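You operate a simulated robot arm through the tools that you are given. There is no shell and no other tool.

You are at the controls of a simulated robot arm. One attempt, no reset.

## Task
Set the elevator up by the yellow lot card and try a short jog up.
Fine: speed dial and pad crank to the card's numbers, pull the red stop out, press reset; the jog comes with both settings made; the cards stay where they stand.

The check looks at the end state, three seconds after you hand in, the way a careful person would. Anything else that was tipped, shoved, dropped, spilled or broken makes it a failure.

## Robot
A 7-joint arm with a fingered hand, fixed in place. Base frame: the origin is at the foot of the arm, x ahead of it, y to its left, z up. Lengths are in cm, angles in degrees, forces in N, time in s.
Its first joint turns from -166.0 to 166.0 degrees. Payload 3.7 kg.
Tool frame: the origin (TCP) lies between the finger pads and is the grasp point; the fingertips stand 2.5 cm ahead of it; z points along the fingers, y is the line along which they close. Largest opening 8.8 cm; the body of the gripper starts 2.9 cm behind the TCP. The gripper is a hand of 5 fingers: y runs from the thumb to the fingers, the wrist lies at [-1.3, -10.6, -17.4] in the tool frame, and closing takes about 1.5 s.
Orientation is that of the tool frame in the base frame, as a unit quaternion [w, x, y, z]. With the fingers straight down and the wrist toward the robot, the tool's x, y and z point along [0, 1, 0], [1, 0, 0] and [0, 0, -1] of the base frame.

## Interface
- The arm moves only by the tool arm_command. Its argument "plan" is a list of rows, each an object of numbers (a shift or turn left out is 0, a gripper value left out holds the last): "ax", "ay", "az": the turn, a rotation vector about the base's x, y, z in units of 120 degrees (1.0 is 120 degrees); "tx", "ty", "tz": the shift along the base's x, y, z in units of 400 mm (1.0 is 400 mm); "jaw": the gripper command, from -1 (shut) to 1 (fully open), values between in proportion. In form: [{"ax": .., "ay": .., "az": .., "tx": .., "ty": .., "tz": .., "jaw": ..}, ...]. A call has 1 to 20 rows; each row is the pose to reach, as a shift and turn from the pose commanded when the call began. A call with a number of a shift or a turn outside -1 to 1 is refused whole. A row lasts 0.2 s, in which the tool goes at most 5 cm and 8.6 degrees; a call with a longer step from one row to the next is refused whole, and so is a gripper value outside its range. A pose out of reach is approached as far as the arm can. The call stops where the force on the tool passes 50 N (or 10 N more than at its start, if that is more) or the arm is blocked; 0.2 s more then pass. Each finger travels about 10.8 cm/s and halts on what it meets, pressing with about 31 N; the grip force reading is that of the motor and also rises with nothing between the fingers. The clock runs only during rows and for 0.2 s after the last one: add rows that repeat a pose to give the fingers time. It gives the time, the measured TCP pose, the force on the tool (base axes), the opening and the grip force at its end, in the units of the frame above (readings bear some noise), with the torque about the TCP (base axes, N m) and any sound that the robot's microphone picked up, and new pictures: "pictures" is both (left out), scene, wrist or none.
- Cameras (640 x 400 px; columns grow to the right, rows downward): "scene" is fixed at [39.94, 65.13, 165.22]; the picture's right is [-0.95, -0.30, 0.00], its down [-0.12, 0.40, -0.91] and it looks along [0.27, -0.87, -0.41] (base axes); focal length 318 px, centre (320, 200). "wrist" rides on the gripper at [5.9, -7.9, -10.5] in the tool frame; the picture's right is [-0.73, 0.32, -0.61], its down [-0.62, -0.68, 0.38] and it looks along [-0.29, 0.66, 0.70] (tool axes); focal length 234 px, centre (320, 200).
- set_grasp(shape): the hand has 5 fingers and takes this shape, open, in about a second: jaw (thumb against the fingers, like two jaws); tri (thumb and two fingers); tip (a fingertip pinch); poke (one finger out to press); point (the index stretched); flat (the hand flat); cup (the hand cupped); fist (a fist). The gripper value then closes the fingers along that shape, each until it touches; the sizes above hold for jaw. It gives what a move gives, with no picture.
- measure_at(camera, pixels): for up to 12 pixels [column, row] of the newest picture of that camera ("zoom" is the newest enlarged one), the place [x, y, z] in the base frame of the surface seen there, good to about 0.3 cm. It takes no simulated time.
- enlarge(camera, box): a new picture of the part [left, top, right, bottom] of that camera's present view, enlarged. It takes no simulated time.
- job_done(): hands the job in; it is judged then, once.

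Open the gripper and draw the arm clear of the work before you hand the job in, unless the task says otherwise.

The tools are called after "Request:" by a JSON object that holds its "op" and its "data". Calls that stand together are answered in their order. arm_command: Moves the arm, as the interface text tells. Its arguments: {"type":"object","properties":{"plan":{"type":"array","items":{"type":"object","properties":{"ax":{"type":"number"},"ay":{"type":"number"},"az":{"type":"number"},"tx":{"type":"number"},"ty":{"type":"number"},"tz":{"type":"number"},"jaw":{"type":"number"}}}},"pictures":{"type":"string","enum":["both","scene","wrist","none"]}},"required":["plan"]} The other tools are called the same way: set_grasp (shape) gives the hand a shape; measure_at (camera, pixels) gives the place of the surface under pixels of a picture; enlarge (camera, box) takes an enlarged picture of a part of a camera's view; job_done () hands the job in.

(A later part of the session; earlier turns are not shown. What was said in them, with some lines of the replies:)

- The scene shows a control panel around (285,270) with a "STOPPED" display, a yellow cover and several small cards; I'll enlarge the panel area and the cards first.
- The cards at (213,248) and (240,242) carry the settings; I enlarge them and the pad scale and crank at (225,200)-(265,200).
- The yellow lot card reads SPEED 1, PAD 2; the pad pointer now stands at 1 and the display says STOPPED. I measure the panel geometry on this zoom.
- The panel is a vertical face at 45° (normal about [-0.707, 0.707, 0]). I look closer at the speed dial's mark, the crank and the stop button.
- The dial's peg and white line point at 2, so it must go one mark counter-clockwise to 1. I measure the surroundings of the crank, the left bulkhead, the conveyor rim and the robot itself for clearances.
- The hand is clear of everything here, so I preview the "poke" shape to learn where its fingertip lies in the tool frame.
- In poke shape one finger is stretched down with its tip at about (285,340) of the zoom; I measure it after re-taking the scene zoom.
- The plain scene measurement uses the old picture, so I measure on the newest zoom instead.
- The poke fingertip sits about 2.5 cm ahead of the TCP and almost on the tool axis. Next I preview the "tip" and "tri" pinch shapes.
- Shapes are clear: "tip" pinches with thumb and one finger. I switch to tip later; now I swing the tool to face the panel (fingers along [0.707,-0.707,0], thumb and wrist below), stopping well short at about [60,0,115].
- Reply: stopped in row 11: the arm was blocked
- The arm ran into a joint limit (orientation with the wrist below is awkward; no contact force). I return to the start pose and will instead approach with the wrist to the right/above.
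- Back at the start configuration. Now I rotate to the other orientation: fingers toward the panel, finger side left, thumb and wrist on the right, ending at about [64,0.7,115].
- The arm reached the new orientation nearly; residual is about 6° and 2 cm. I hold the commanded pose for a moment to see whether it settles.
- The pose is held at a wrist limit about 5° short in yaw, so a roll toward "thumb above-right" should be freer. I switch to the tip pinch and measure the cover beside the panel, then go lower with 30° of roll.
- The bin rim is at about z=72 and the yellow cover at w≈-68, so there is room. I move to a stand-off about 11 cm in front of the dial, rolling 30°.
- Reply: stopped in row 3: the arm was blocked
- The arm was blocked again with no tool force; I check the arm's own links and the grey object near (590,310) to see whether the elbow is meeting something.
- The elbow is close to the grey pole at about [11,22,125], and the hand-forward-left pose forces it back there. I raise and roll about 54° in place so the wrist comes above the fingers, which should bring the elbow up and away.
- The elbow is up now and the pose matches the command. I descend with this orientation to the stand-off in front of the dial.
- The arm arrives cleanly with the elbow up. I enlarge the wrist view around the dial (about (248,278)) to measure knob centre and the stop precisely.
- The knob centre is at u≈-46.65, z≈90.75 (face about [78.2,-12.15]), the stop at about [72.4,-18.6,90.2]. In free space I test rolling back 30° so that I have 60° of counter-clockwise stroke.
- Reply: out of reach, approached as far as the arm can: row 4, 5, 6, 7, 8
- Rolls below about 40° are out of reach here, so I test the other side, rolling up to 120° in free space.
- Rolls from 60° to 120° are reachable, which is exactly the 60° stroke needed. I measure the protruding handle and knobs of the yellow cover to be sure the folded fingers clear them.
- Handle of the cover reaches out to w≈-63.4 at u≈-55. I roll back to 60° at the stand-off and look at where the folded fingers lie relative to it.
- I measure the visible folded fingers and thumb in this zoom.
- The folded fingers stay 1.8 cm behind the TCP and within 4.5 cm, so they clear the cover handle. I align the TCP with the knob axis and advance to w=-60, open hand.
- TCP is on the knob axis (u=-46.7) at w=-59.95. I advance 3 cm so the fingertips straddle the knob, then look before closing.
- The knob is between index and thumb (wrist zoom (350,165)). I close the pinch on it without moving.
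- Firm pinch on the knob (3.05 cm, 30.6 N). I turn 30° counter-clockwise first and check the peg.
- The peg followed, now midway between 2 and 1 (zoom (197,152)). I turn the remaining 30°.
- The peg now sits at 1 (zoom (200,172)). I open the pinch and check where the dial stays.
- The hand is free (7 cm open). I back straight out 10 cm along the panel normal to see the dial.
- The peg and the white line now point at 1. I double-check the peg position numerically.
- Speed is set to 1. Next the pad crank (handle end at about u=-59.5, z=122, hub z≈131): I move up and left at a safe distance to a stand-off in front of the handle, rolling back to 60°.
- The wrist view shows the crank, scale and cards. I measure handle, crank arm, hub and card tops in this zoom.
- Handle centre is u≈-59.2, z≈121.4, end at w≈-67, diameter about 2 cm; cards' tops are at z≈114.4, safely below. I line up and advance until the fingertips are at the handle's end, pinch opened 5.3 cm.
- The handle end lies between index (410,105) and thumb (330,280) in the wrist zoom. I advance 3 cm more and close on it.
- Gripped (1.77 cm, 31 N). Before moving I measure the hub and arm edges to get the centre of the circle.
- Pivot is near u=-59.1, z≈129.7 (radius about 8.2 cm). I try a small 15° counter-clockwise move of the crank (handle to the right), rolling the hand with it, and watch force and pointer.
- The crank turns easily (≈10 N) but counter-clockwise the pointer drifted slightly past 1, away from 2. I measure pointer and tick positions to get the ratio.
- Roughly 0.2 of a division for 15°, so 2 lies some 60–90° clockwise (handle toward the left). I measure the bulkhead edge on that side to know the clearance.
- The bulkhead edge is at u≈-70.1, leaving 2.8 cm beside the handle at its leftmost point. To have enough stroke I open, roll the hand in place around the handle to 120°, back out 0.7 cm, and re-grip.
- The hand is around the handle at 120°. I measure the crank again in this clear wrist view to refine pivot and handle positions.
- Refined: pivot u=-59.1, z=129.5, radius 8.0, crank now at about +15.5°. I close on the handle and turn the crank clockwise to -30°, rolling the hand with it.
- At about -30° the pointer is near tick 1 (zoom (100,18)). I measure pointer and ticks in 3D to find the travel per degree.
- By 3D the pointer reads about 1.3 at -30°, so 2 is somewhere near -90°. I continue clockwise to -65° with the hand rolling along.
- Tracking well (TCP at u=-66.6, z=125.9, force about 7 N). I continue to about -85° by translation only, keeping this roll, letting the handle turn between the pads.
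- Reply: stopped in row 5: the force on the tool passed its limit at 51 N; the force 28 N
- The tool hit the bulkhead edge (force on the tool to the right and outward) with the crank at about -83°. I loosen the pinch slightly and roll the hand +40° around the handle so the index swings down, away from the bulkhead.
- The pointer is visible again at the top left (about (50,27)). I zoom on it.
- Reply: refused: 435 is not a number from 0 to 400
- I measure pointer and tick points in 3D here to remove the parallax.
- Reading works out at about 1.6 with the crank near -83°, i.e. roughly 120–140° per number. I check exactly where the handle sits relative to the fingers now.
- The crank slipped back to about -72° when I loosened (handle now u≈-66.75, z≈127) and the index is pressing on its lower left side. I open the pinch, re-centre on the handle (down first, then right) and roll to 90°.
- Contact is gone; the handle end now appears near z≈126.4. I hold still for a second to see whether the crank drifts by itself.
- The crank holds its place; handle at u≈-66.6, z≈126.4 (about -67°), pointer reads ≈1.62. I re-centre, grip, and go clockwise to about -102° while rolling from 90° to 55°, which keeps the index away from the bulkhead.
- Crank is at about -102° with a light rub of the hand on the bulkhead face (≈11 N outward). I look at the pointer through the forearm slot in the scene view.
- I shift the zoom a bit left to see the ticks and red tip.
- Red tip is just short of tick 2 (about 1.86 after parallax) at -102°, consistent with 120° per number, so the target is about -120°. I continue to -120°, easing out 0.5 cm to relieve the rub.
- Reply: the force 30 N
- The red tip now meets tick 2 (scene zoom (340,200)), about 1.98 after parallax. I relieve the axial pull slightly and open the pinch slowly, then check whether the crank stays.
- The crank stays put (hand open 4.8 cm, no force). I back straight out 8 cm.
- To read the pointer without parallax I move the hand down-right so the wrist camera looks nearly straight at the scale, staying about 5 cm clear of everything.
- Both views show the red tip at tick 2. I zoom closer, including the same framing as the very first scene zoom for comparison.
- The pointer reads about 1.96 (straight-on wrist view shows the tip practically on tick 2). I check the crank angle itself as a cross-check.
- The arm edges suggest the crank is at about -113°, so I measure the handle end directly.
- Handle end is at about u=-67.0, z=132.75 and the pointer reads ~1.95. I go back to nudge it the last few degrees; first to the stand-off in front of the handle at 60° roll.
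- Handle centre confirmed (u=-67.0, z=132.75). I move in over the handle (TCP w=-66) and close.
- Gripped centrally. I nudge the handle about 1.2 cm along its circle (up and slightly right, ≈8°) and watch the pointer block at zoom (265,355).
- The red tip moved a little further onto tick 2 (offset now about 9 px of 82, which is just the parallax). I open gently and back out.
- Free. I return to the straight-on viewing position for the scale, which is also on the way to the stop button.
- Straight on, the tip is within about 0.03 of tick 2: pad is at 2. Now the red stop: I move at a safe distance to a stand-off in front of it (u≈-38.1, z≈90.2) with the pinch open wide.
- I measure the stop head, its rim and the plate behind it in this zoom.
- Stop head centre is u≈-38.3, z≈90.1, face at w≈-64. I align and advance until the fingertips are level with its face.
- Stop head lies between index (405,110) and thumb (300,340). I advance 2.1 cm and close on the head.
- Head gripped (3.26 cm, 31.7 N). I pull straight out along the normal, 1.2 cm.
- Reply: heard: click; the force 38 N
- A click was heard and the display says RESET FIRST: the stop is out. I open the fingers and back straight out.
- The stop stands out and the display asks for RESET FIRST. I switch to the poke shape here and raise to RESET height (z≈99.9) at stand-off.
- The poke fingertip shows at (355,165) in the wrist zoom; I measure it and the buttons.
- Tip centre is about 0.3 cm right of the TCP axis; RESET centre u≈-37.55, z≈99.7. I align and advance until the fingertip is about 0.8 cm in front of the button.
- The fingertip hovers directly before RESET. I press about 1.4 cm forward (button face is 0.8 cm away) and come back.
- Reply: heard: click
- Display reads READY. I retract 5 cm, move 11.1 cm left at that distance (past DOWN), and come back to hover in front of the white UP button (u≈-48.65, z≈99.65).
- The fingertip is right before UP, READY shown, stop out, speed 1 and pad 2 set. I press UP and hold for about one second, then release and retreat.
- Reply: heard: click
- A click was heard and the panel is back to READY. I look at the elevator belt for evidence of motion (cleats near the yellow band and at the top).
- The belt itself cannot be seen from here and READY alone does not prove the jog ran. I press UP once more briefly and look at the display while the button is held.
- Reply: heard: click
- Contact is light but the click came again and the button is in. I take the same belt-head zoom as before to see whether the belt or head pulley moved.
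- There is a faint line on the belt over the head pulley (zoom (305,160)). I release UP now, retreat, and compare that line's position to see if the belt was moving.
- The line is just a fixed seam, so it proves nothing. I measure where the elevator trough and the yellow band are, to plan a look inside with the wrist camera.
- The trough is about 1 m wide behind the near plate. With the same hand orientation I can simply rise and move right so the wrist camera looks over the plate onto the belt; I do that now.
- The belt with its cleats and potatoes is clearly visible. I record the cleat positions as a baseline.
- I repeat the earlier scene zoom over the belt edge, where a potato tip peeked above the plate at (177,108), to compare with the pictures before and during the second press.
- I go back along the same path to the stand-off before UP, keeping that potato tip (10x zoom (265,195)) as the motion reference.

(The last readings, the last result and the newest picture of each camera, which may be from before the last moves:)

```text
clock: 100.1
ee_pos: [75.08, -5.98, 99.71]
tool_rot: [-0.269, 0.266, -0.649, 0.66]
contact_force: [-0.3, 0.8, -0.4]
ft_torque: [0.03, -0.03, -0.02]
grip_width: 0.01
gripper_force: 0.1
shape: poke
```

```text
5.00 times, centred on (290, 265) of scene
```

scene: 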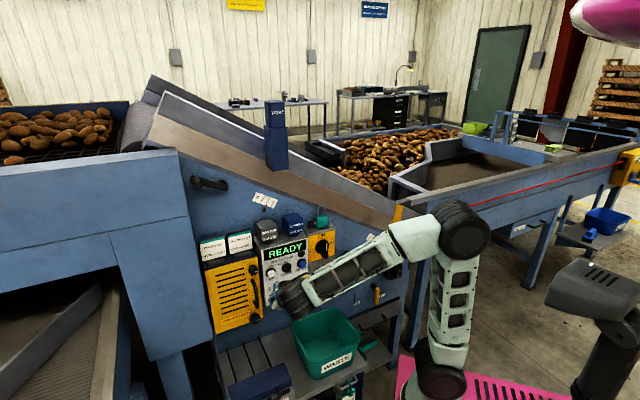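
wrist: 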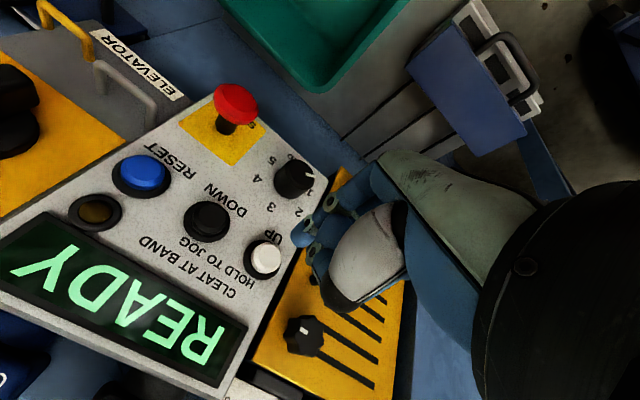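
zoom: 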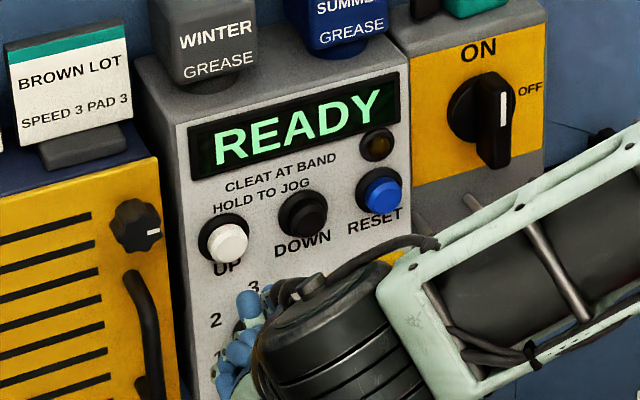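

Reference tip unchanged at (265,195). I press UP slightly deeper and hold briefly, then look at the display and the potato reference while it is held.

Request:
{"op": "arm_command", "data": {"plan": [{"tx": 0.035, "ty": -0.035}, {"tx": 0.07, "ty": -0.07}, {"tx": 0.088, "ty": -0.088}, {"tx": 0.1, "ty": -0.1}, {"tx": 0.111, "ty": -0.111}, {"tx": 0.111, "ty": -0.111}], "pictures": "both"}}

Request:
{"op": "enlarge", "data": {"camera": "scene", "box": [290, 140, 340, 180]}}

Request:
{"op": "enlarge", "data": {"camera": "scene", "box": [250, 225, 330, 305]}}

Request:
{"op": "enlarge", "data": {"camera": "wrist", "box": [190, 160, 390, 330]}}

```text
clock: 101.5
ee_pos: [79.37, -10.28, 99.78]
tool_rot: [-0.271, 0.267, -0.649, 0.659]
contact_force: [-12.6, 7.5, -3.8]
ft_torque: [0.06, 0.05, -0.03]
grip_width: 0.02
gripper_force: 0.1
shape: poke
heard: click
```

scene: 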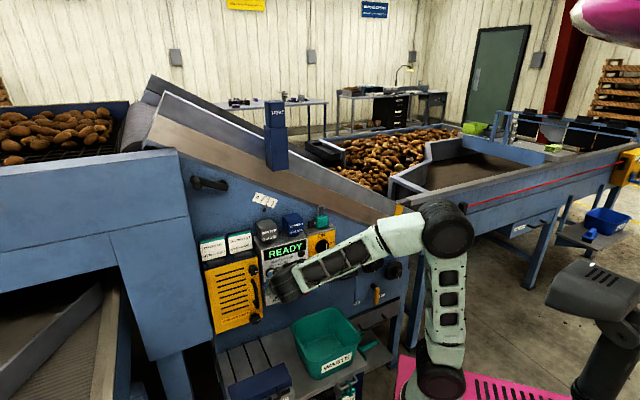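
wrist: 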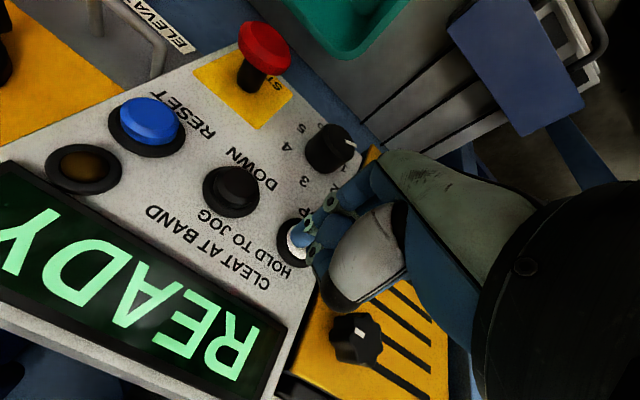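

```text
10.00 times, centred on (315, 160) of scene
```

zoom: 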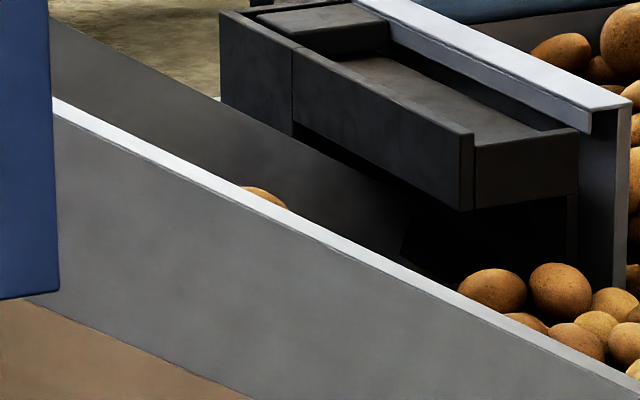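

```text
5.00 times, centred on (290, 265) of scene
```

zoom: 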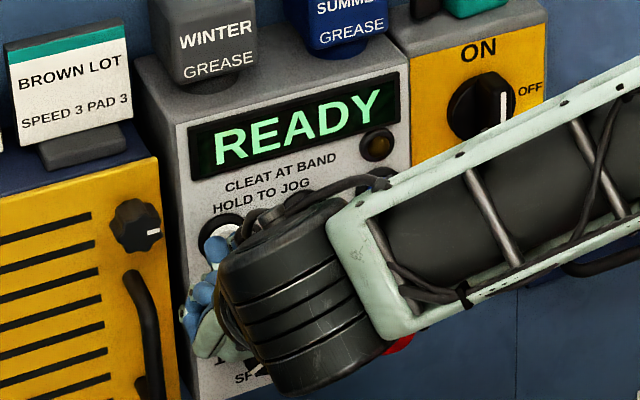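

```text
2.35 times, centred on (290, 245) of wrist
```

zoom: 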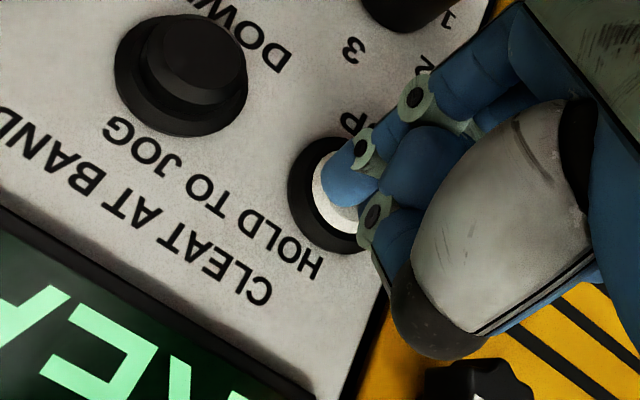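

The button is now firmly in (15 N), display still READY and the potato tip has not moved. I release, retreat, and check the cleats again from the same lookout.

Request:
{"op": "arm_command", "data": {"plan": [{"tx": -0.035, "ty": 0.035}, {"tx": -0.07, "ty": 0.07}, {"tx": -0.111, "ty": 0.111}, {"tx": -0.1464, "ty": 0.1464, "tz": 0.02}, {"tx": -0.1771, "ty": 0.098, "tz": 0.1}, {"tx": -0.208, "ty": 0.05, "tz": 0.18}, {"tx": -0.239, "ty": 0.002, "tz": 0.26}, {"tx": -0.27, "ty": -0.046, "tz": 0.34}, {"tx": -0.301, "ty": -0.094, "tz": 0.42}, {"tx": -0.332, "ty": -0.142, "tz": 0.5}, {"tx": -0.363, "ty": -0.19, "tz": 0.58}, {"tx": -0.394, "ty": -0.238, "tz": 0.66}, {"tx": -0.425, "ty": -0.286, "tz": 0.74}, {"tx": -0.456, "ty": -0.334, "tz": 0.82}, {"tx": -0.486, "ty": -0.364, "tz": 0.9}, {"tx": -0.486, "ty": -0.364, "tz": 0.98}, {"tx": -0.486, "ty": -0.364, "tz": 0.98}], "pictures": "both"}}

Request:
{"op": "enlarge", "data": {"camera": "wrist", "box": [130, 140, 340, 400]}}

Request:
{"op": "measure_at", "data": {"camera": "wrist", "pixels": [[270, 332], [250, 330], [290, 335], [250, 268], [265, 260], [220, 195], [215, 205], [300, 345]]}}

```text
clock: 105.1
ee_pos: [60.03, -25.1, 138.86]
tool_rot: [-0.269, 0.266, -0.649, 0.66]
contact_force: [0.0, -0.3, -0.5]
ft_torque: [0.0, -0.02, -0.02]
grip_width: 0.0
gripper_force: 0.1
shape: poke
```

scene: 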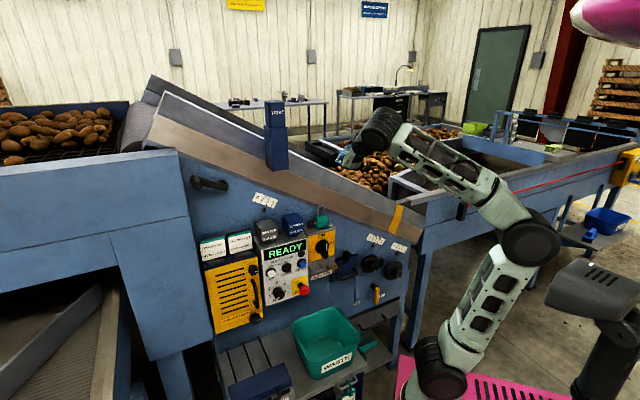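
wrist: 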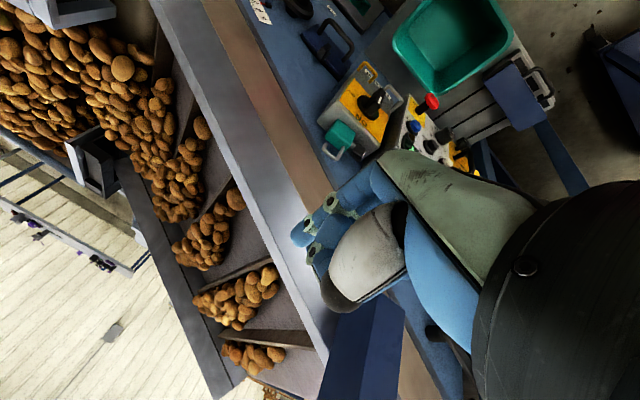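

```text
1.54 times, centred on (235, 270) of wrist
```

zoom: 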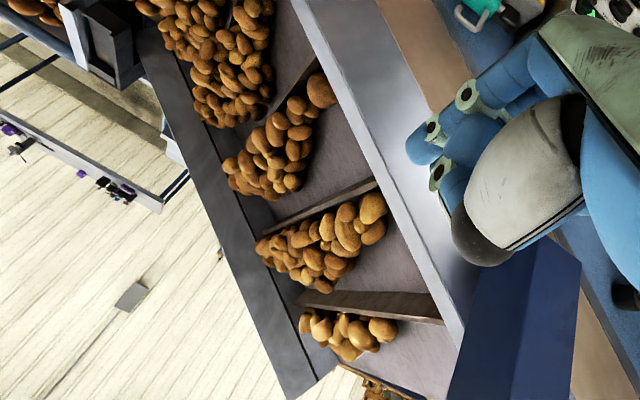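

```text
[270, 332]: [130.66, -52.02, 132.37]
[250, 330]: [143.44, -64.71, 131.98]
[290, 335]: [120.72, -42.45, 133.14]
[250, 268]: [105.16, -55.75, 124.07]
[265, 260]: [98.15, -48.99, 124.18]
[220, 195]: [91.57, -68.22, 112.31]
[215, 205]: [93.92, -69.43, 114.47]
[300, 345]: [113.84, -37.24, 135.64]
```

The cleats have not moved, so the jog has not actually run. I return to the stand-off before UP for a deeper, longer hold with step-by-step monitoring.

Request:
{"op": "arm_command", "data": {"plan": [{"tx": 0, "ty": 0, "tz": -0.08}, {"tx": 0.03, "ty": 0.03, "tz": -0.16}, {"tx": 0.061, "ty": 0.078, "tz": -0.24}, {"tx": 0.092, "ty": 0.126, "tz": -0.32}, {"tx": 0.123, "ty": 0.174, "tz": -0.4}, {"tx": 0.154, "ty": 0.222, "tz": -0.48}, {"tx": 0.185, "ty": 0.27, "tz": -0.56}, {"tx": 0.216, "ty": 0.318, "tz": -0.64}, {"tx": 0.247, "ty": 0.366, "tz": -0.72}, {"tx": 0.278, "ty": 0.414, "tz": -0.8}, {"tx": 0.3089, "ty": 0.462, "tz": -0.88}, {"tx": 0.3396, "ty": 0.5104, "tz": -0.96}, {"tx": 0.375, "ty": 0.475, "tz": -0.98}, {"tx": 0.375, "ty": 0.475, "tz": -0.98}], "pictures": "both"}}

Request:
{"op": "enlarge", "data": {"camera": "wrist", "box": [190, 180, 330, 300]}}

Request:
{"op": "measure_at", "data": {"camera": "zoom", "pixels": [[325, 255], [310, 250], [340, 262], [325, 240], [325, 270], [290, 240], [340, 290], [300, 285], [460, 240], [480, 200], [440, 200], [430, 160]]}}

```text
clock: 108.1
ee_pos: [74.98, -5.99, 99.88]
tool_rot: [-0.27, 0.267, -0.649, 0.659]
contact_force: [-0.3, 0.5, -0.3]
ft_torque: [0.05, 0.0, -0.01]
grip_width: 0.02
gripper_force: 0.1
shape: poke
```

scene: 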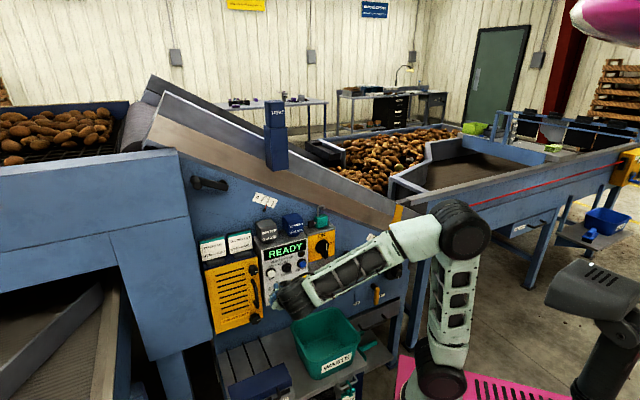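
wrist: 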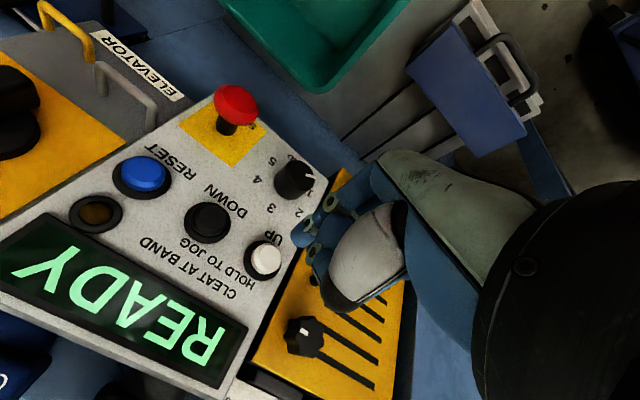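

```text
3.33 times, centred on (260, 240) of wrist
```

zoom: 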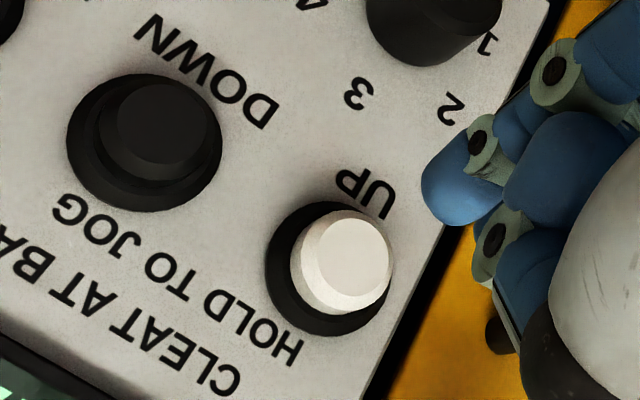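

```text
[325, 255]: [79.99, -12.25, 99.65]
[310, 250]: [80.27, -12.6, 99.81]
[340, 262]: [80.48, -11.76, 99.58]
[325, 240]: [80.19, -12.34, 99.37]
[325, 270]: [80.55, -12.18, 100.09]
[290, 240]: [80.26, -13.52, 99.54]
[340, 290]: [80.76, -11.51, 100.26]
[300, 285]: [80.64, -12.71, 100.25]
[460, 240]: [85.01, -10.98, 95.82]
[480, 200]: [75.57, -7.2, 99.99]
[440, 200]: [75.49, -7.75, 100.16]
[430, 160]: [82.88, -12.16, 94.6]
```

UP's centre is u≈-48.47, z≈99.55, and the tip lies about 0.4 right / 0.3 below the TCP axis, so alignment was right. I press deeper and hold for about a second, checking display, sound and potato reference.

Request:
{"op": "arm_command", "data": {"plan": [{"tx": 0.035, "ty": -0.035}, {"tx": 0.07, "ty": -0.07}, {"tx": 0.09, "ty": -0.09}, {"tx": 0.105, "ty": -0.105}, {"tx": 0.115, "ty": -0.115}, {"tx": 0.12, "ty": -0.12}, {"tx": 0.12, "ty": -0.12}, {"tx": 0.12, "ty": -0.12}], "pictures": "both"}}

Request:
{"op": "enlarge", "data": {"camera": "scene", "box": [290, 140, 340, 180]}}

Request:
{"op": "enlarge", "data": {"camera": "scene", "box": [250, 225, 330, 305]}}

```text
clock: 109.9
ee_pos: [79.86, -10.51, 99.73]
tool_rot: [-0.27, 0.267, -0.649, 0.659]
contact_force: [-38.4, 29.0, -8.5]
ft_torque: [0.19, 0.24, -0.3]
grip_width: 0.03
gripper_force: 0.1
shape: poke
heard: click
```

scene: 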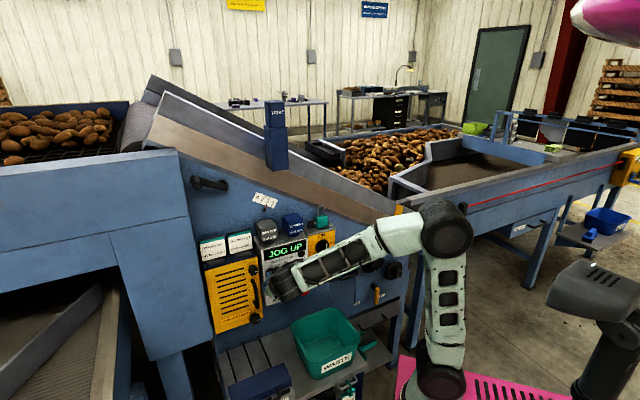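
wrist: 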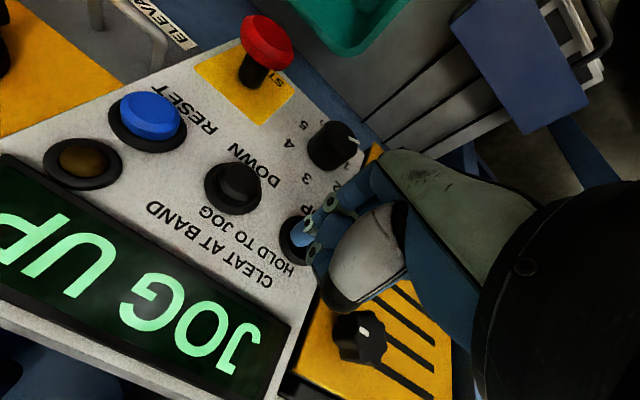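

```text
10.00 times, centred on (315, 160) of scene
```

zoom: 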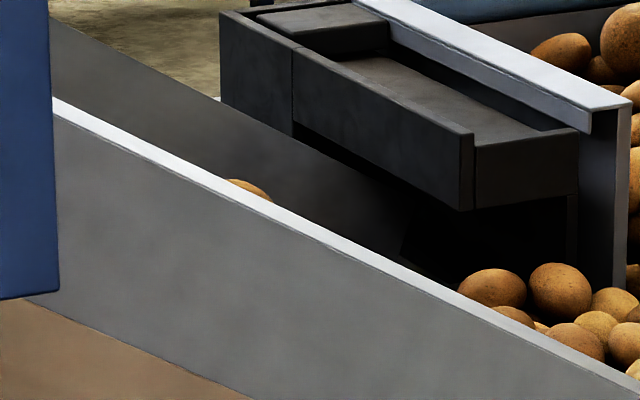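

```text
5.00 times, centred on (290, 265) of scene
```

zoom: 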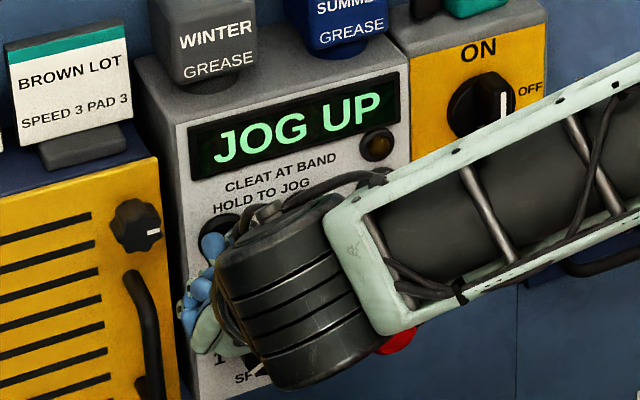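

The display now shows JOG UP and the potato tip has moved to (248,188): the jog runs. I hold about half a second more, then release and retreat.

Request:
{"op": "arm_command", "data": {"plan": [{"tx": 0}, {"tx": 0}, {"tx": 0}, {"tx": -0.025, "ty": 0.025}, {"tx": -0.06, "ty": 0.06}, {"tx": -0.12, "ty": 0.12}, {"tx": -0.18, "ty": 0.18}, {"tx": -0.18, "ty": 0.18}], "pictures": "both"}}

Request:
{"op": "enlarge", "data": {"camera": "scene", "box": [290, 140, 340, 180]}}

Request:
{"op": "enlarge", "data": {"camera": "scene", "box": [200, 225, 330, 325]}}

```text
clock: 111.7
ee_pos: [72.65, -3.6, 99.81]
tool_rot: [-0.269, 0.265, -0.648, 0.661]
contact_force: [0.7, 0.2, -0.2]
ft_torque: [-0.01, 0.0, 0.01]
grip_width: 0.0
gripper_force: 0.1
shape: poke
```

scene: 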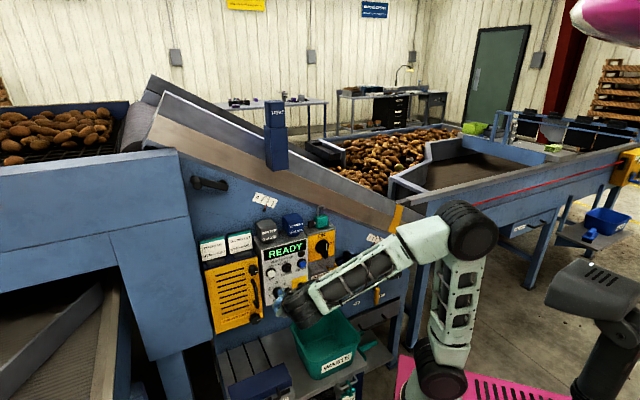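
wrist: 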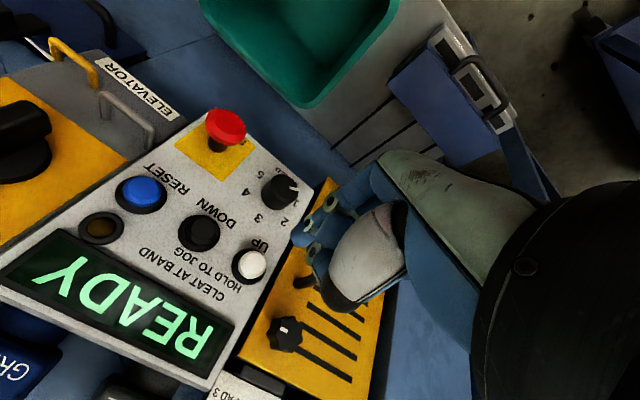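

```text
10.00 times, centred on (315, 160) of scene
```

zoom: 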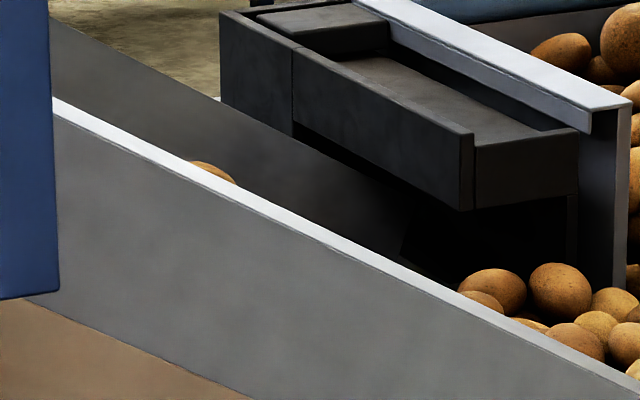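

```text
4.00 times, centred on (265, 275) of scene
```

zoom: 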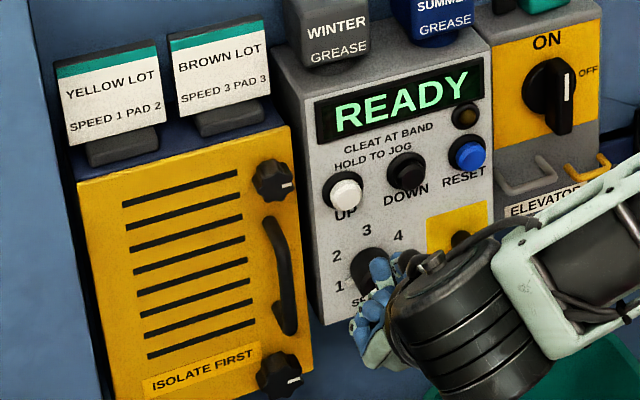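

The belt advanced about 2 cm in roughly one second of JOG UP and the panel is back to READY. Now I draw the arm well clear: out from the panel, up, and rolled back to the comfortable orientation.

Request:
{"op": "arm_command", "data": {"plan": [{"tx": -0.05, "ty": 0.05, "tz": 0.02}, {"tx": -0.1, "ty": 0.1, "tz": 0.06}, {"ax": 0.0177, "ay": -0.0177, "tx": -0.13, "ty": 0.12, "tz": 0.12}, {"ax": 0.0354, "ay": -0.0354, "tx": -0.16, "ty": 0.14, "tz": 0.19}, {"ax": 0.053, "ay": -0.053, "tx": -0.19, "ty": 0.16, "tz": 0.26}, {"ax": 0.0707, "ay": -0.0707, "tx": -0.22, "ty": 0.17, "tz": 0.33}, {"ax": 0.0884, "ay": -0.0884, "tx": -0.25, "ty": 0.18, "tz": 0.4}, {"ax": 0.1061, "ay": -0.1061, "tx": -0.28, "ty": 0.19, "tz": 0.47}, {"ax": 0.1238, "ay": -0.1238, "tx": -0.31, "ty": 0.2, "tz": 0.54}, {"ax": 0.1414, "ay": -0.1414, "tx": -0.34, "ty": 0.21, "tz": 0.61}, {"ax": 0.1591, "ay": -0.1591, "tx": -0.36, "ty": 0.22, "tz": 0.66}, {"ax": 0.1768, "ay": -0.1768, "tx": -0.36, "ty": 0.22, "tz": 0.66}, {"ax": 0.1768, "ay": -0.1768, "tx": -0.36, "ty": 0.22, "tz": 0.66}], "pictures": "both"}}

Request:
{"op": "set_grasp", "data": {"shape": "jaw"}}

Request:
{"op": "enlarge", "data": {"camera": "scene", "box": [190, 170, 350, 320]}}

Request:
{"op": "enlarge", "data": {"camera": "scene", "box": [265, 270, 315, 305]}}

Request:
{"op": "enlarge", "data": {"camera": "scene", "box": [255, 190, 281, 210]}}

Request:
{"op": "enlarge", "data": {"camera": "scene", "box": [200, 290, 400, 400]}}

```text
clock: 114.5
ee_pos: [58.34, 5.25, 126.15]
tool_rot: [0.428, -0.086, 0.698, -0.567]
contact_force: [-0.3, -0.6, -0.3]
ft_torque: [-0.01, 0.01, 0.0]
grip_width: 0.02
gripper_force: 0.1
shape: poke
```

scene: 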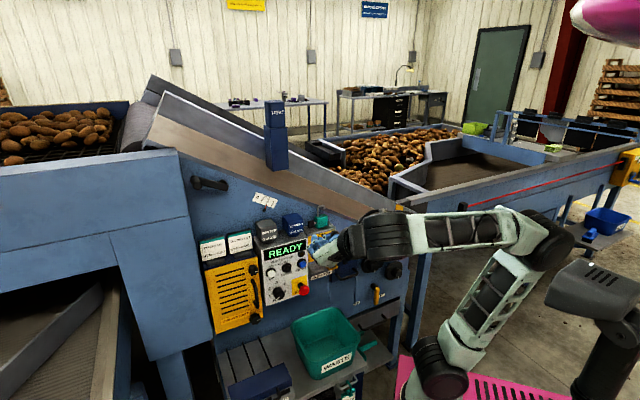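
wrist: 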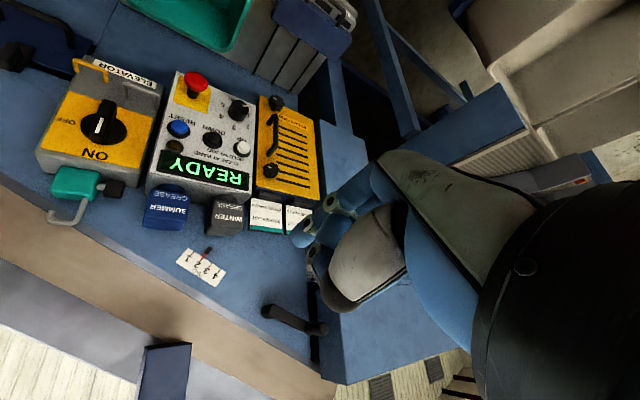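

```text
clock: 115.4
ee_pos: [58.35, 5.25, 126.14]
tool_rot: [0.427, -0.087, 0.698, -0.568]
contact_force: [0.2, -0.5, 0.4]
ft_torque: [0.02, -0.02, 0.0]
grip_width: 8.81
gripper_force: 0.2
shape: jaw
```

```text
2.67 times, centred on (270, 245) of scene
```

zoom: 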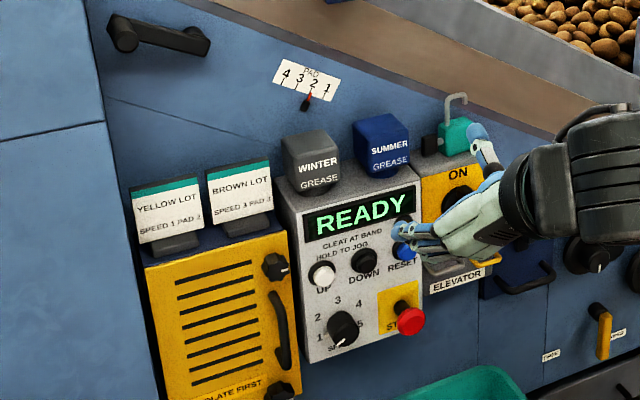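

```text
11.43 times, centred on (290, 288) of scene
```

zoom: 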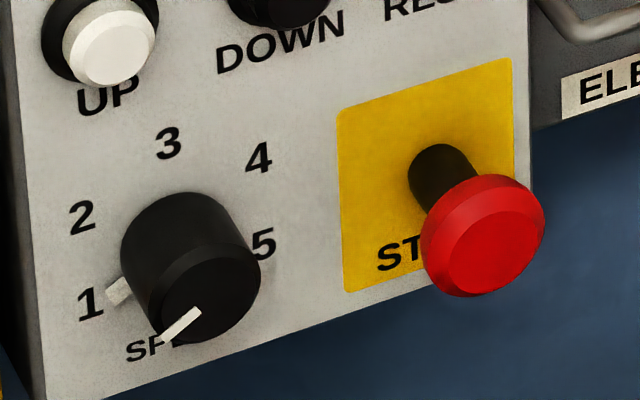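

```text
16.00 times, centred on (268, 200) of scene
```

zoom: 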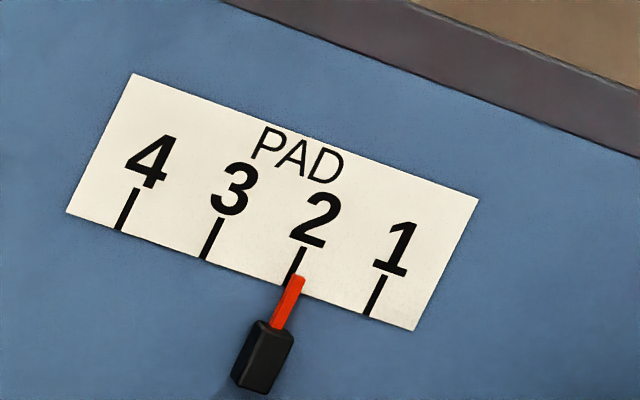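

```text
3.20 times, centred on (300, 345) of scene
```

zoom: 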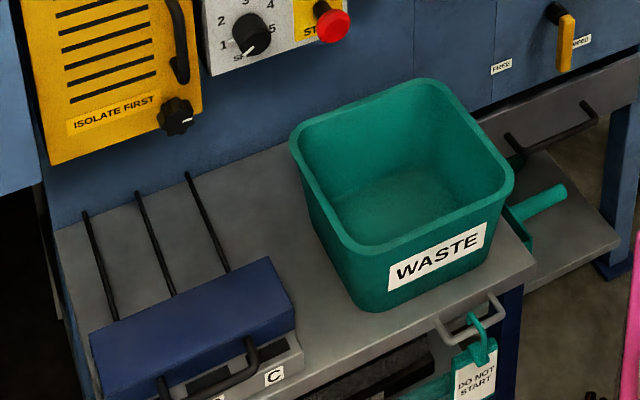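

Everything stands as required: dial at 1, pad pointer at 2, red stop out, display READY after the jog, cards and surroundings untouched, hand open and about 27 cm clear of the panel. I hand the job in.

Request:
{"op": "job_done", "data": {}}

```text
The job is handed in.
```

The elevator is set to the yellow lot card and has done a short jog up. I handed the job in with the display reading READY.

- **Speed:** the dial is at 1, as the card says.
- **Pad:** the crank is set to 2. Seen straight on, the pointer sits about 0.03 of a division short of the 2 mark.
- **Stop and reset:** the red stop is pulled out, and pressing reset changed the display from RESET FIRST to READY.
- **Jog:** it ran with both settings made. The first three presses of UP only clicked and the belt did not move. The fourth, deeper press showed JOG UP for about a second and moved the belt about 2 cm.
- **Contact:** while I was turning the crank, the hand hit the edge of the blue housing to the left of it. The arm stopped itself at its force limit (about 51 N). Nothing looked moved or damaged in the last pictures.
- **At hand-in:** the cards, bin and other controls stand where they were. The hand was open and about 27 cm clear of the panel.
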